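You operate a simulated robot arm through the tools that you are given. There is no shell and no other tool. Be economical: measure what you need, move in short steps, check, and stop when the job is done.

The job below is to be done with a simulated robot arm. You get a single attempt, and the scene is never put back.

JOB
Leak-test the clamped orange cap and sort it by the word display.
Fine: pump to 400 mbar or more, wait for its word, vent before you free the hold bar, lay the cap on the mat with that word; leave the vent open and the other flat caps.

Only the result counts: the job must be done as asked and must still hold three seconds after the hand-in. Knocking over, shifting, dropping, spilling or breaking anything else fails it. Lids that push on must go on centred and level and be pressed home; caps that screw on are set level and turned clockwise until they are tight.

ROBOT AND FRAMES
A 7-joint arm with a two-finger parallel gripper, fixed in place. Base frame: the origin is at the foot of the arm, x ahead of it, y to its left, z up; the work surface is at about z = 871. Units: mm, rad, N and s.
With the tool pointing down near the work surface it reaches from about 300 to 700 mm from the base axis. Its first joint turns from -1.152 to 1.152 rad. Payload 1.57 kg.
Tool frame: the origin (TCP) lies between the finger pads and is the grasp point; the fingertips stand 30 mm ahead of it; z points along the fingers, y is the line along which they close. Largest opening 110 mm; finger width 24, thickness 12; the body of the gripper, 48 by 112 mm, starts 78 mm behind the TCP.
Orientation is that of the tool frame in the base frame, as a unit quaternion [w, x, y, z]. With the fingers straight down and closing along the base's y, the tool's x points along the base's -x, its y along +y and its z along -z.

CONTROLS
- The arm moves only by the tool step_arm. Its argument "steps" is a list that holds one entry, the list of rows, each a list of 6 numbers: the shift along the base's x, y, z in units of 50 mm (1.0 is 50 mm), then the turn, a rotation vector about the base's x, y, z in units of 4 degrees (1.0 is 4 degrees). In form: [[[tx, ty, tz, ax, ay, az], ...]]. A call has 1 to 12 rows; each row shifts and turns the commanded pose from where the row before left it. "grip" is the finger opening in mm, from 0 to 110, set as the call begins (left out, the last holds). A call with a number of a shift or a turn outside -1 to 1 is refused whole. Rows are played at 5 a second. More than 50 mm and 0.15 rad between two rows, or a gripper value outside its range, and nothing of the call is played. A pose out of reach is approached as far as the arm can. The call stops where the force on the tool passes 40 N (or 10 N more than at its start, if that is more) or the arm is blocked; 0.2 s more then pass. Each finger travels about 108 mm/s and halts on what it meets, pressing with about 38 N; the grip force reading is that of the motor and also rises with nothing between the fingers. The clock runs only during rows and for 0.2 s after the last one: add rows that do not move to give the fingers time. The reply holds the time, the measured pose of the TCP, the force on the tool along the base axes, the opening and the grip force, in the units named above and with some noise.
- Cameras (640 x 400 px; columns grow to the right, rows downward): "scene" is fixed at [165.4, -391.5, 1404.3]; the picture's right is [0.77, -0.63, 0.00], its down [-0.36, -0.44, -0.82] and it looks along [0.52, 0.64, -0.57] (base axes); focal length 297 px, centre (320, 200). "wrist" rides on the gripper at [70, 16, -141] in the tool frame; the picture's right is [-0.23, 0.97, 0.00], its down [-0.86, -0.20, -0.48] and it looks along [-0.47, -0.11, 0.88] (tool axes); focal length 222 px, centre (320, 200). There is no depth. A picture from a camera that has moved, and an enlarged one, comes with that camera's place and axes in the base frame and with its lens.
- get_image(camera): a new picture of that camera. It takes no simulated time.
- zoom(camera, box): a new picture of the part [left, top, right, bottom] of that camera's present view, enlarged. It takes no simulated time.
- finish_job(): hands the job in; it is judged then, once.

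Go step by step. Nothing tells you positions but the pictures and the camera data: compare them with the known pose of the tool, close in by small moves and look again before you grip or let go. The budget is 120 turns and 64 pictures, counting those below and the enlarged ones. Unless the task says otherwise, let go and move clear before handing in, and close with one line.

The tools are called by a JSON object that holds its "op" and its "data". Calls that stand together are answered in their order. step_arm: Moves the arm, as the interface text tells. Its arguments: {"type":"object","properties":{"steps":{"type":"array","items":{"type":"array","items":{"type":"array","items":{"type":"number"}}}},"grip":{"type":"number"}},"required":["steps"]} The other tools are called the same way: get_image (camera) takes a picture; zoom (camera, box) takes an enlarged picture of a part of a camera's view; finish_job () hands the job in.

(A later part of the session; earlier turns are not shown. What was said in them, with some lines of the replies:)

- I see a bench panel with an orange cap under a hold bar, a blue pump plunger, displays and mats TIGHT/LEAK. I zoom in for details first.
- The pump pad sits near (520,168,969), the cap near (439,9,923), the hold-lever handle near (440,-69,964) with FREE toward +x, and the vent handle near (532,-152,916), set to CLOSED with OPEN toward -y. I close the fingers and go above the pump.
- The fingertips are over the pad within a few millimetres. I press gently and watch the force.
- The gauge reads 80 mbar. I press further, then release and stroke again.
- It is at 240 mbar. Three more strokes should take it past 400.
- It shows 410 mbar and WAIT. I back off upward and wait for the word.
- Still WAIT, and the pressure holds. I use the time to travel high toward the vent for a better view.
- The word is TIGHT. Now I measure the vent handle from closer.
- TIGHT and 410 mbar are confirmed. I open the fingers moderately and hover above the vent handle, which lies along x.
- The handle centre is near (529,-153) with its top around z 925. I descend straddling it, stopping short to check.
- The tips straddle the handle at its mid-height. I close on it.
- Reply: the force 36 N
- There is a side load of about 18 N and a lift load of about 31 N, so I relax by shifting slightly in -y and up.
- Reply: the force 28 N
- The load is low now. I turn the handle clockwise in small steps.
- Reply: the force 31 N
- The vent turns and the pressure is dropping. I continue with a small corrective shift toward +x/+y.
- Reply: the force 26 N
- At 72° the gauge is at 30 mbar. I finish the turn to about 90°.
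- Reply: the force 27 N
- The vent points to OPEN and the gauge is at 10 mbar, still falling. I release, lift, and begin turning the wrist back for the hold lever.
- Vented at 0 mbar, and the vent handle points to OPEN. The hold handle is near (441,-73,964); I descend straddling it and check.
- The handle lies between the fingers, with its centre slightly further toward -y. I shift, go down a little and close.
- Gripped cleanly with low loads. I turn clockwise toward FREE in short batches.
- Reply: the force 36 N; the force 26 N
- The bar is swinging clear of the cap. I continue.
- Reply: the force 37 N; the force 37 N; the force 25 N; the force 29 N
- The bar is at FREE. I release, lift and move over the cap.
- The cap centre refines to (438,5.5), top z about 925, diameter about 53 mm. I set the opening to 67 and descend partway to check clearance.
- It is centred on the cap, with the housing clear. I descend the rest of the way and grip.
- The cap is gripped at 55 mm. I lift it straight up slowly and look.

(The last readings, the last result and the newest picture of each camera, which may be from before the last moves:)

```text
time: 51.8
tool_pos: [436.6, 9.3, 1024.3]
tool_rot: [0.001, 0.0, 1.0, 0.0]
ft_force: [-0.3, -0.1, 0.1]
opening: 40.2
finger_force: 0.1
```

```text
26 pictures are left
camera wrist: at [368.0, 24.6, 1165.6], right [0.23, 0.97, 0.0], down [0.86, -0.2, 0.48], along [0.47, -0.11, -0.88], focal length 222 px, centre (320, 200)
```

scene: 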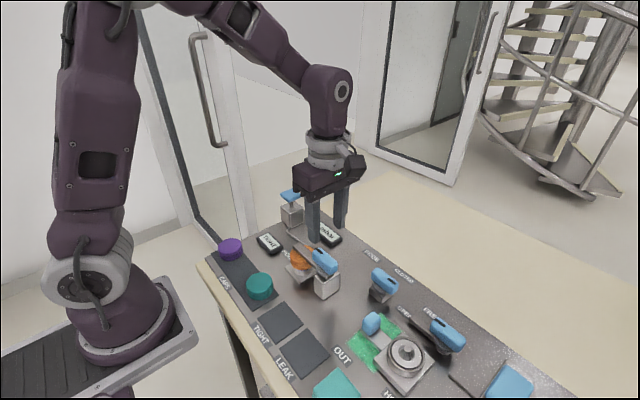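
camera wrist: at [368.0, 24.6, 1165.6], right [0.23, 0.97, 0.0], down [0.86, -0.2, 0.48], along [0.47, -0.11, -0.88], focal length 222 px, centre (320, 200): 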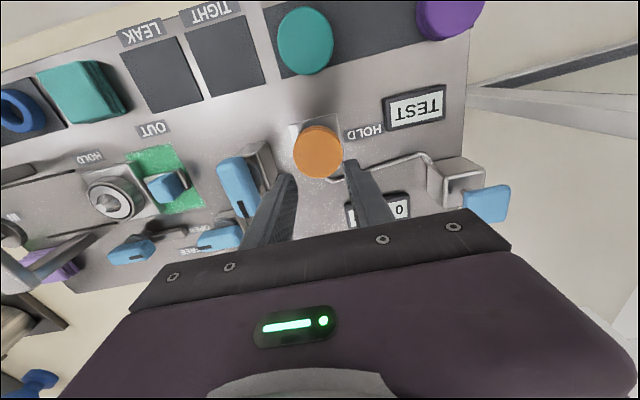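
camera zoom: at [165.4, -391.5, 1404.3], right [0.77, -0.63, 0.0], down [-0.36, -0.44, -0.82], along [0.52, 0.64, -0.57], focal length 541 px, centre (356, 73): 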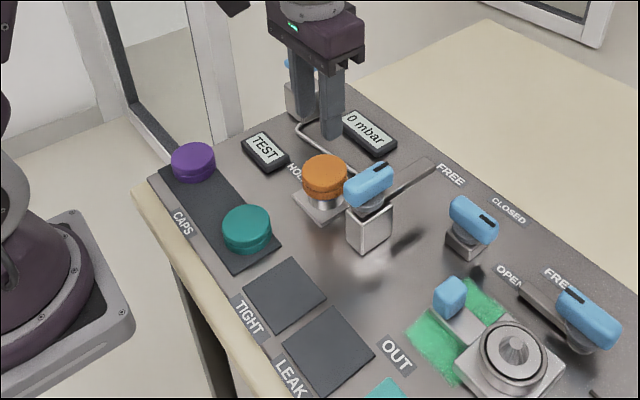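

The fingers slipped off and the cap stayed on its seat. I look closer before trying again.

{"op": "zoom", "data": {"camera": "scene", "box": [270, 225, 340, 290]}}

{"op": "zoom", "data": {"camera": "wrist", "box": [260, 100, 380, 190]}}

```text
6.15 times, centred on (305, 258) of scene
camera zoom: at [165.4, -391.5, 1404.3], right [0.77, -0.63, 0.0], down [-0.36, -0.44, -0.82], along [0.52, 0.64, -0.57], focal length 1830 px, centre (412, -154)
```

zoom: 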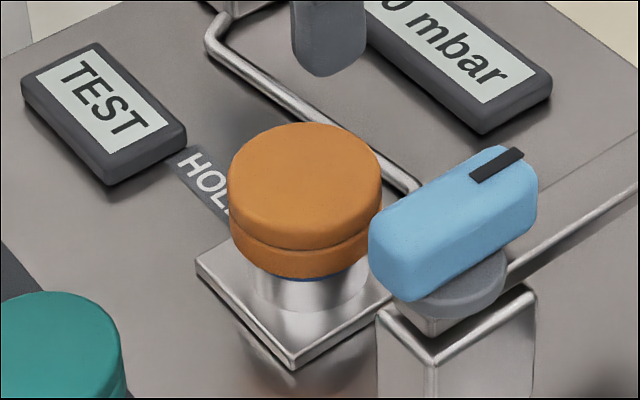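

```text
4.44 times, centred on (320, 145) of wrist
camera zoom: at [368.0, 24.6, 1165.6], right [0.23, 0.97, 0.0], down [0.86, -0.2, 0.48], along [0.47, -0.11, -0.88], focal length 987 px, centre (320, 444)
```

zoom: 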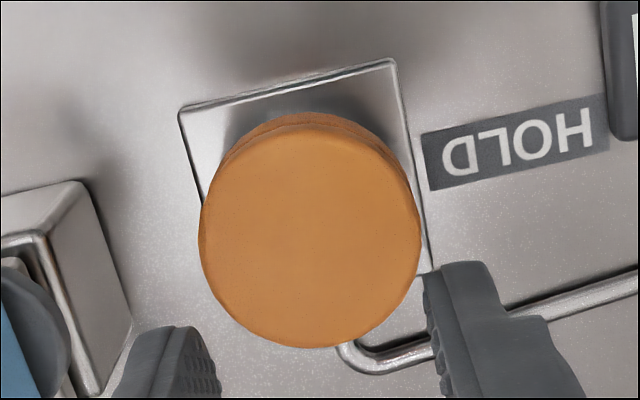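

The cap sits level on a sealed spigot, so it likely needs a slow, deeper-gripped pull. I reopen and go back down, a bit deeper.

{"op": "step_arm", "data": {"grip": 67, "steps": [[[0, 0, 0, 0, 0, 0], [0, 0, -0.6, 0, 0, 0], [0, 0, -0.6, 0, 0, 0], [0, 0, -0.5, 0, 0, 0], [0, 0, -0.18, 0, 0, 0], [0, 0, 0, 0, 0, 0]]]}}

{"op": "step_arm", "data": {"grip": 0, "steps": [[[0, 0, 0, 0, 0, 0], [0, 0, 0, 0, 0, 0], [0, 0, 0, 0, 0, 0], [0, 0, 0, 0, 0, 0]]]}}

{"op": "step_arm", "data": {"steps": [[[0, 0, 0.02, 0, 0, 0], [0, 0, 0.02, 0, 0, 0]]]}}

```text
time: 53.2
tool_pos: [436.3, 5.3, 928.3]
tool_rot: [0.0, 0.0, 1.0, 0.001]
ft_force: [1.1, 0.0, 0.0]
opening: 66.9
finger_force: 0.1
```

```text
time: 54.2
tool_pos: [437.1, 5.1, 928.4]
tool_rot: [-0.001, 0.0, 1.0, 0.0]
ft_force: [0.4, -0.2, -0.5]
opening: 55.5
finger_force: 38.0
```

```text
time: 54.8
tool_pos: [436.9, 4.6, 930.7]
tool_rot: [0.001, 0.0, 1.0, 0.0]
ft_force: [0.9, 0.0, 0.7]
opening: 55.6
finger_force: 38.2
```

{"op": "step_arm", "data": {"steps": [[[0, 0, 0.05, 0, 0, 0], [0, 0, 0.05, 0, 0, 0], [0, 0, 0.05, 0, 0, 0], [0, 0, 0.05, 0, 0, 0]]]}}

{"op": "zoom", "data": {"camera": "scene", "box": [270, 215, 340, 290]}}

```text
time: 55.8
tool_pos: [439.0, 6.6, 941.9]
tool_rot: [-0.001, 0.0, 1.0, 0.001]
ft_force: [-0.6, -0.4, -0.3]
opening: 55.8
finger_force: 37.8
```

```text
5.33 times, centred on (305, 252) of scene
camera zoom: at [165.4, -391.5, 1404.3], right [0.77, -0.63, 0.0], down [-0.36, -0.44, -0.82], along [0.52, 0.64, -0.57], focal length 1586 px, centre (400, -80)
```

zoom: 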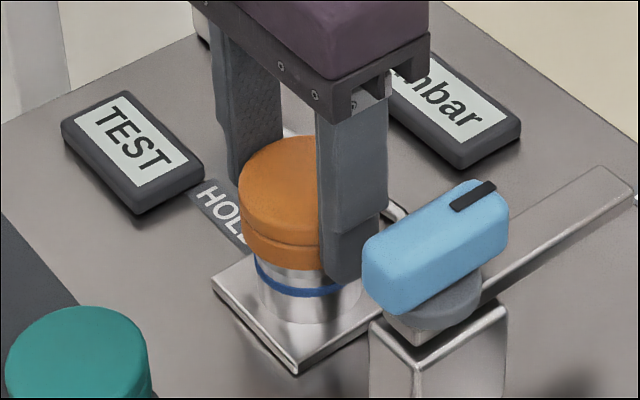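

The cap is now rising and the blue seal is exposed. I continue slowly.

{"op": "step_arm", "data": {"steps": [[[0, 0, 0.06, 0, 0, 0], [0, 0, 0.08, 0, 0, 0], [0, 0, 0.1, 0, 0, 0], [0, 0, 0.12, 0, 0, 0], [0, 0, 0.14, 0, 0, 0], [0, 0, 0.14, 0, 0, 0], [0, 0, 0.14, 0, 0, 0], [0, 0, 0.14, 0, 0, 0], [0, 0, 0.14, 0, 0, 0], [0, 0, 0, 0, 0, 0]]]}}

{"op": "zoom", "data": {"camera": "scene", "box": [210, 180, 390, 340]}}

```text
time: 58.0
tool_pos: [438.8, 6.7, 993.8]
tool_rot: [0.0, 0.0, 1.0, 0.0]
ft_force: [0.4, 0.6, -0.9]
opening: 55.5
finger_force: 37.4
```

```text
2.50 times, centred on (300, 260) of scene
camera zoom: at [165.4, -391.5, 1404.3], right [0.77, -0.63, 0.0], down [-0.36, -0.44, -0.82], along [0.52, 0.64, -0.57], focal length 744 px, centre (370, 50)
```

zoom: 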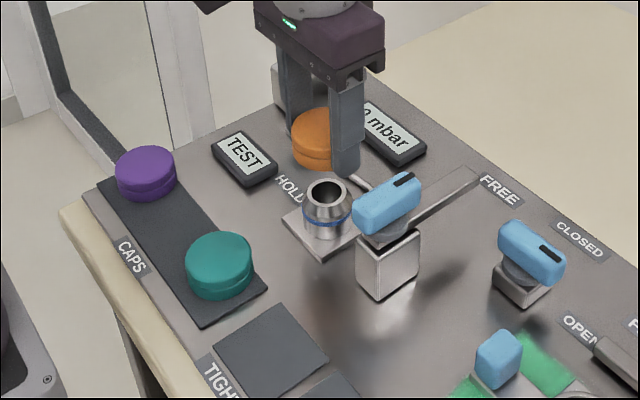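

The cap is held. I carry it around the hold handle: first toward -x, then -y to over the TIGHT mat at about (325,-73).

{"op": "step_arm", "data": {"steps": [[[-0.1, 0, 0.15, 0, 0, 0], [-0.3, 0, 0.1, 0, 0, 0], [-0.4, 0, 0, 0, 0, 0], [-0.4, 0, 0, 0, 0, 0], [-0.4, 0, 0, 0, 0, 0], [-0.35, 0, 0, 0, 0, 0], [-0.3, -0.3, 0, 0, 0, 0], [0, -0.35, 0, 0, 0, 0], [0, -0.35, 0, 0, 0, 0], [0, -0.35, 0, 0, 0, 0], [0, -0.24, 0, 0, 0, 0], [0, 0, 0, 0, 0, 0]]]}}

{"op": "get_image", "data": {"camera": "wrist"}}

{"op": "zoom", "data": {"camera": "scene", "box": [200, 200, 380, 390]}}

```text
time: 60.6
tool_pos: [324.7, -75.1, 1004.4]
tool_rot: [0.001, 0.0, 1.0, 0.0]
ft_force: [-0.4, -0.2, 0.1]
opening: 55.9
finger_force: 38.0
```

```text
21 pictures are left
camera wrist: at [256.1, -58.9, 1146.5], right [0.23, 0.97, 0.0], down [0.86, -0.2, 0.48], along [0.47, -0.11, -0.88], focal length 222 px, centre (320, 200)
```

wrist: 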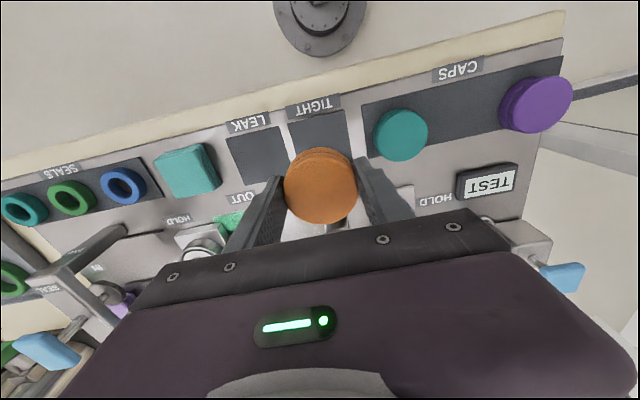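

```text
2.11 times, centred on (290, 295) of scene
camera zoom: at [165.4, -391.5, 1404.3], right [0.77, -0.63, 0.0], down [-0.36, -0.44, -0.82], along [0.52, 0.64, -0.57], focal length 626 px, centre (383, 0)
```

zoom: 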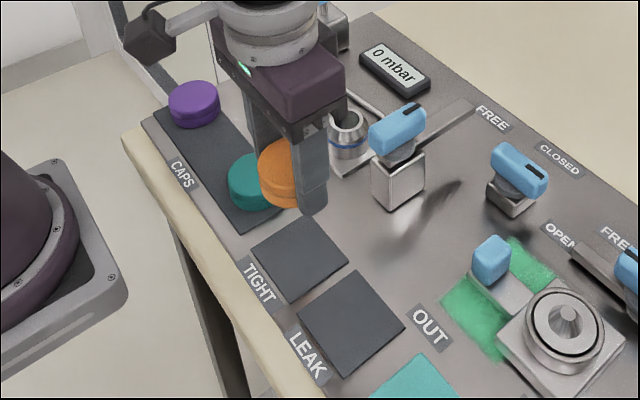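

I am over the TIGHT mat, with its centre at about (322,-75). I lower the cap until close, then creep.

{"op": "step_arm", "data": {"steps": [[[-0.04, 0, -0.4, 0, 0, 0], [0, 0, -0.5, 0, 0, 0], [0, 0, -0.4, 0, 0, 0], [0, 0, -0.3, 0, 0, 0], [0, 0, 0, 0, 0, 0]]]}}

{"op": "step_arm", "data": {"steps": [[[0, 0, -0.06, 0, 0, 0], [0, 0, -0.06, 0, 0, 0], [0, 0, -0.04, 0, 0, 0], [0, 0, 0, 0, 0, 0]]]}}

{"op": "zoom", "data": {"camera": "scene", "box": [220, 240, 340, 360]}}

```text
time: 61.8
tool_pos: [324.0, -72.9, 927.4]
tool_rot: [0.0, 0.0, 1.0, -0.001]
ft_force: [0.5, -0.3, -1.0]
opening: 55.7
finger_force: 37.9
```

```text
time: 62.8
tool_pos: [324.6, -72.5, 917.8]
tool_rot: [0.0, 0.001, 1.0, 0.001]
ft_force: [-0.3, -0.2, -0.8]
opening: 55.8
finger_force: 37.8
```

```text
3.33 times, centred on (280, 300) of scene
camera zoom: at [165.4, -391.5, 1404.3], right [0.77, -0.63, 0.0], down [-0.36, -0.44, -0.82], along [0.52, 0.64, -0.57], focal length 992 px, centre (453, -133)
```

zoom: 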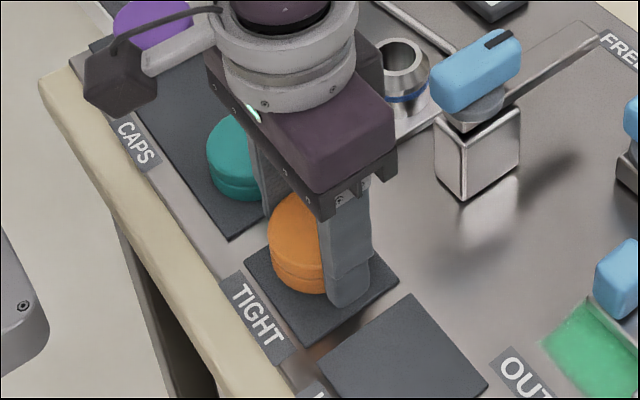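

{"op": "step_arm", "data": {"steps": [[[-0.02, -0.03, -0.04, 0, 0, 0], [0, 0, -0.04, 0, 0, 0], [0, 0, -0.04, 0, 0, 0], [0, 0, 0, 0, 0, 0]]]}}

{"op": "step_arm", "data": {"steps": [[[0, 0, -0.03, 0, 0, 0], [0, 0, -0.03, 0, 0, 0], [0, 0, 0, 0, 0, 0]]]}}

{"op": "zoom", "data": {"camera": "scene", "box": [220, 240, 340, 360]}}

```text
time: 63.8
tool_pos: [321.6, -74.5, 912.4]
tool_rot: [0.0, 0.001, 1.0, -0.001]
ft_force: [0.3, 0.6, -0.2]
opening: 56.0
finger_force: 37.9
```

```text
time: 64.6
tool_pos: [321.4, -75.7, 908.1]
tool_rot: [0.0, 0.0, 1.0, 0.0]
ft_force: [0.6, 0.3, -0.9]
opening: 55.7
finger_force: 38.1
```

```text
3.33 times, centred on (280, 300) of scene
camera zoom: at [165.4, -391.5, 1404.3], right [0.77, -0.63, 0.0], down [-0.36, -0.44, -0.82], along [0.52, 0.64, -0.57], focal length 992 px, centre (453, -133)
```

zoom: 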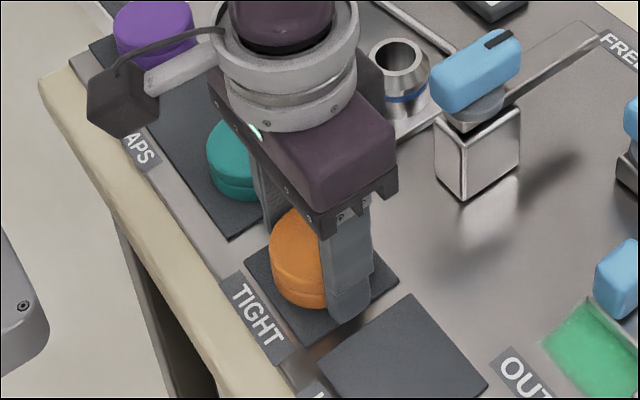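

No contact yet. I creep in 1 mm rows.

{"op": "step_arm", "data": {"steps": [[[0, 0, -0.02, 0, 0, 0], [0, 0, -0.02, 0, 0, 0], [0, 0, -0.02, 0, 0, 0], [0, 0, 0, 0, 0, 0]]]}}

```text
time: 65.6
tool_pos: [321.6, -74.3, 905.7]
tool_rot: [0.0, 0.001, 1.0, 0.0]
ft_force: [-0.1, -0.7, -1.4]
opening: 55.6
finger_force: 38.5
```

{"op": "step_arm", "data": {"steps": [[[0, 0, -0.02, 0, 0, 0], [0, 0, -0.02, 0, 0, 0], [0, 0, 0, 0, 0, 0]]]}}

```text
time: 66.4
tool_pos: [321.9, -74.6, 904.6]
tool_rot: [0.0, 0.0, 1.0, 0.0]
ft_force: [-0.2, -0.5, -0.7]
opening: 55.4
finger_force: 37.9
```

{"op": "step_arm", "data": {"steps": [[[0, 0, -0.02, 0, 0, 0], [0, 0, 0, 0, 0, 0]]]}}

{"op": "step_arm", "data": {"steps": [[[0, 0, -0.02, 0, 0, 0], [0, 0, 0, 0, 0, 0]]]}}

{"op": "zoom", "data": {"camera": "scene", "box": [240, 260, 320, 340]}}

```text
time: 67.0
tool_pos: [323.2, -75.0, 903.3]
tool_rot: [0.0, 0.0, 1.0, 0.0]
ft_force: [-1.1, -0.2, -0.6]
opening: 55.2
finger_force: 38.2
```

```text
time: 67.6
tool_pos: [321.0, -75.2, 902.2]
tool_rot: [0.0, 0.0, 1.0, -0.001]
ft_force: [0.4, -0.9, -0.8]
opening: 55.7
finger_force: 37.8
```

```text
5.00 times, centred on (280, 300) of scene
camera zoom: at [165.4, -391.5, 1404.3], right [0.77, -0.63, 0.0], down [-0.36, -0.44, -0.82], along [0.52, 0.64, -0.57], focal length 1487 px, centre (520, -300)
```

zoom: 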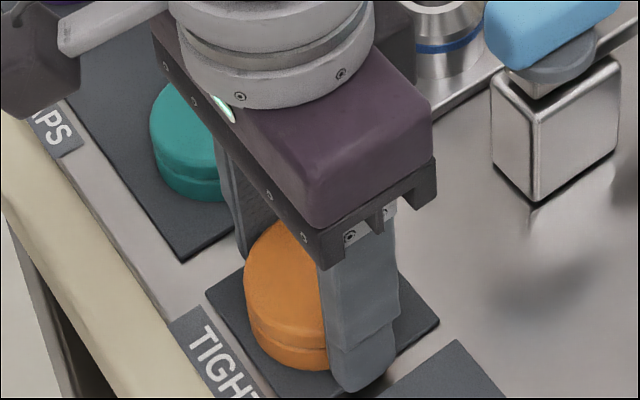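

{"op": "step_arm", "data": {"steps": [[[0, 0, -0.02, 0, 0, 0], [0, 0, 0, 0, 0, 0]]]}}

{"op": "step_arm", "data": {"steps": [[[0, 0, -0.02, 0, 0, 0], [0, 0, 0, 0, 0, 0]]]}}

```text
time: 68.2
tool_pos: [321.6, -73.5, 901.8]
tool_rot: [0.0, 0.001, 1.0, 0.001]
ft_force: [-0.7, 0.3, -1.6]
opening: 55.4
finger_force: 37.9
```

```text
time: 68.8
tool_pos: [323.2, -75.1, 900.5]
tool_rot: [0.0, 0.0, 1.0, 0.0]
ft_force: [-0.3, -0.4, 37.6]
opening: 55.5
finger_force: 38.5
```

Contact reached (38 N). I ease up half a millimetre, open, and lift off.

{"op": "step_arm", "data": {"steps": [[[0, 0, 0.014, 0, 0, 0], [0, 0, 0, 0, 0, 0]]]}}

{"op": "step_arm", "data": {"grip": 70, "steps": [[[0, 0, 0, 0, 0, 0], [0, 0, 0, 0, 0, 0], [0, 0, 0.02, 0, 0, 0], [0, 0, 0.1, 0, 0, 0], [0, 0, 0.4, 0, 0, 0], [0, 0, 0.8, 0, 0, 0], [0, 0, 0.8, 0, 0, 0], [0, 0, 0.8, 0, 0, 0], [0, 0, 0.8, 0, 0, 0], [0, 0, 0, 0, 0, 0]]]}}

{"op": "zoom", "data": {"camera": "scene", "box": [220, 220, 480, 380]}}

{"op": "get_image", "data": {"camera": "wrist"}}

```text
time: 69.4
tool_pos: [323.5, -74.4, 900.2]
tool_rot: [0.0, 0.0, 1.0, 0.0]
ft_force: [0.9, -1.0, -0.8]
opening: 55.6
finger_force: 37.8
```

```text
time: 71.6
tool_pos: [320.9, -71.6, 1086.7]
tool_rot: [0.0, 0.0, 1.0, 0.0]
ft_force: [0.2, -0.5, 0.0]
opening: 70.0
finger_force: 0.1
```

```text
2.46 times, centred on (350, 300) of scene
camera zoom: at [165.4, -391.5, 1404.3], right [0.77, -0.63, 0.0], down [-0.36, -0.44, -0.82], along [0.52, 0.64, -0.57], focal length 732 px, centre (246, -46)
```

zoom: 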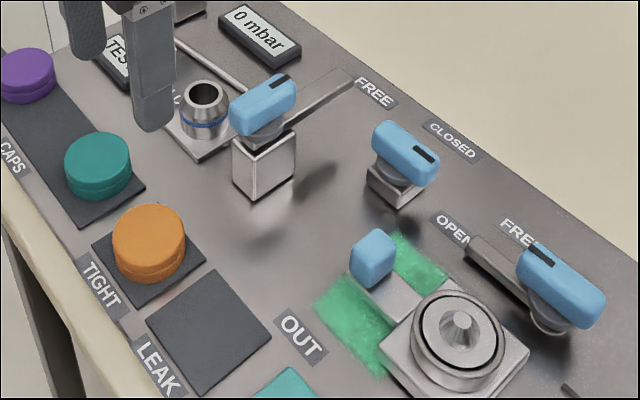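

```text
15 pictures are left
camera wrist: at [252.1, -56.1, 1227.7], right [0.23, 0.97, 0.0], down [0.85, -0.2, 0.48], along [0.47, -0.11, -0.88], focal length 222 px, centre (320, 200)
```

wrist: 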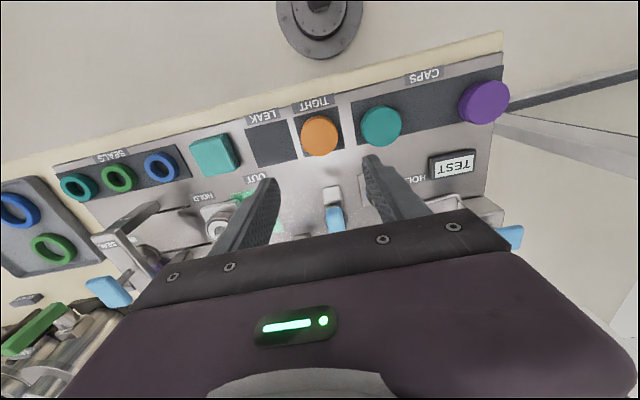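

The cap lies flat on the TIGHT mat, the vent points to OPEN, the hold bar is free and the arm is clear. I hand in.

{"op": "finish_job", "data": {}}

```text
The job is handed in.
```

The orange cap tested TIGHT at 410 mbar; I vented it to 0 mbar before freeing the hold bar, and it now lies on the TIGHT mat with the vent left open and the other caps untouched. My first attempt to lift it slipped off, but the cap stayed on its seat and came off cleanly on the second.
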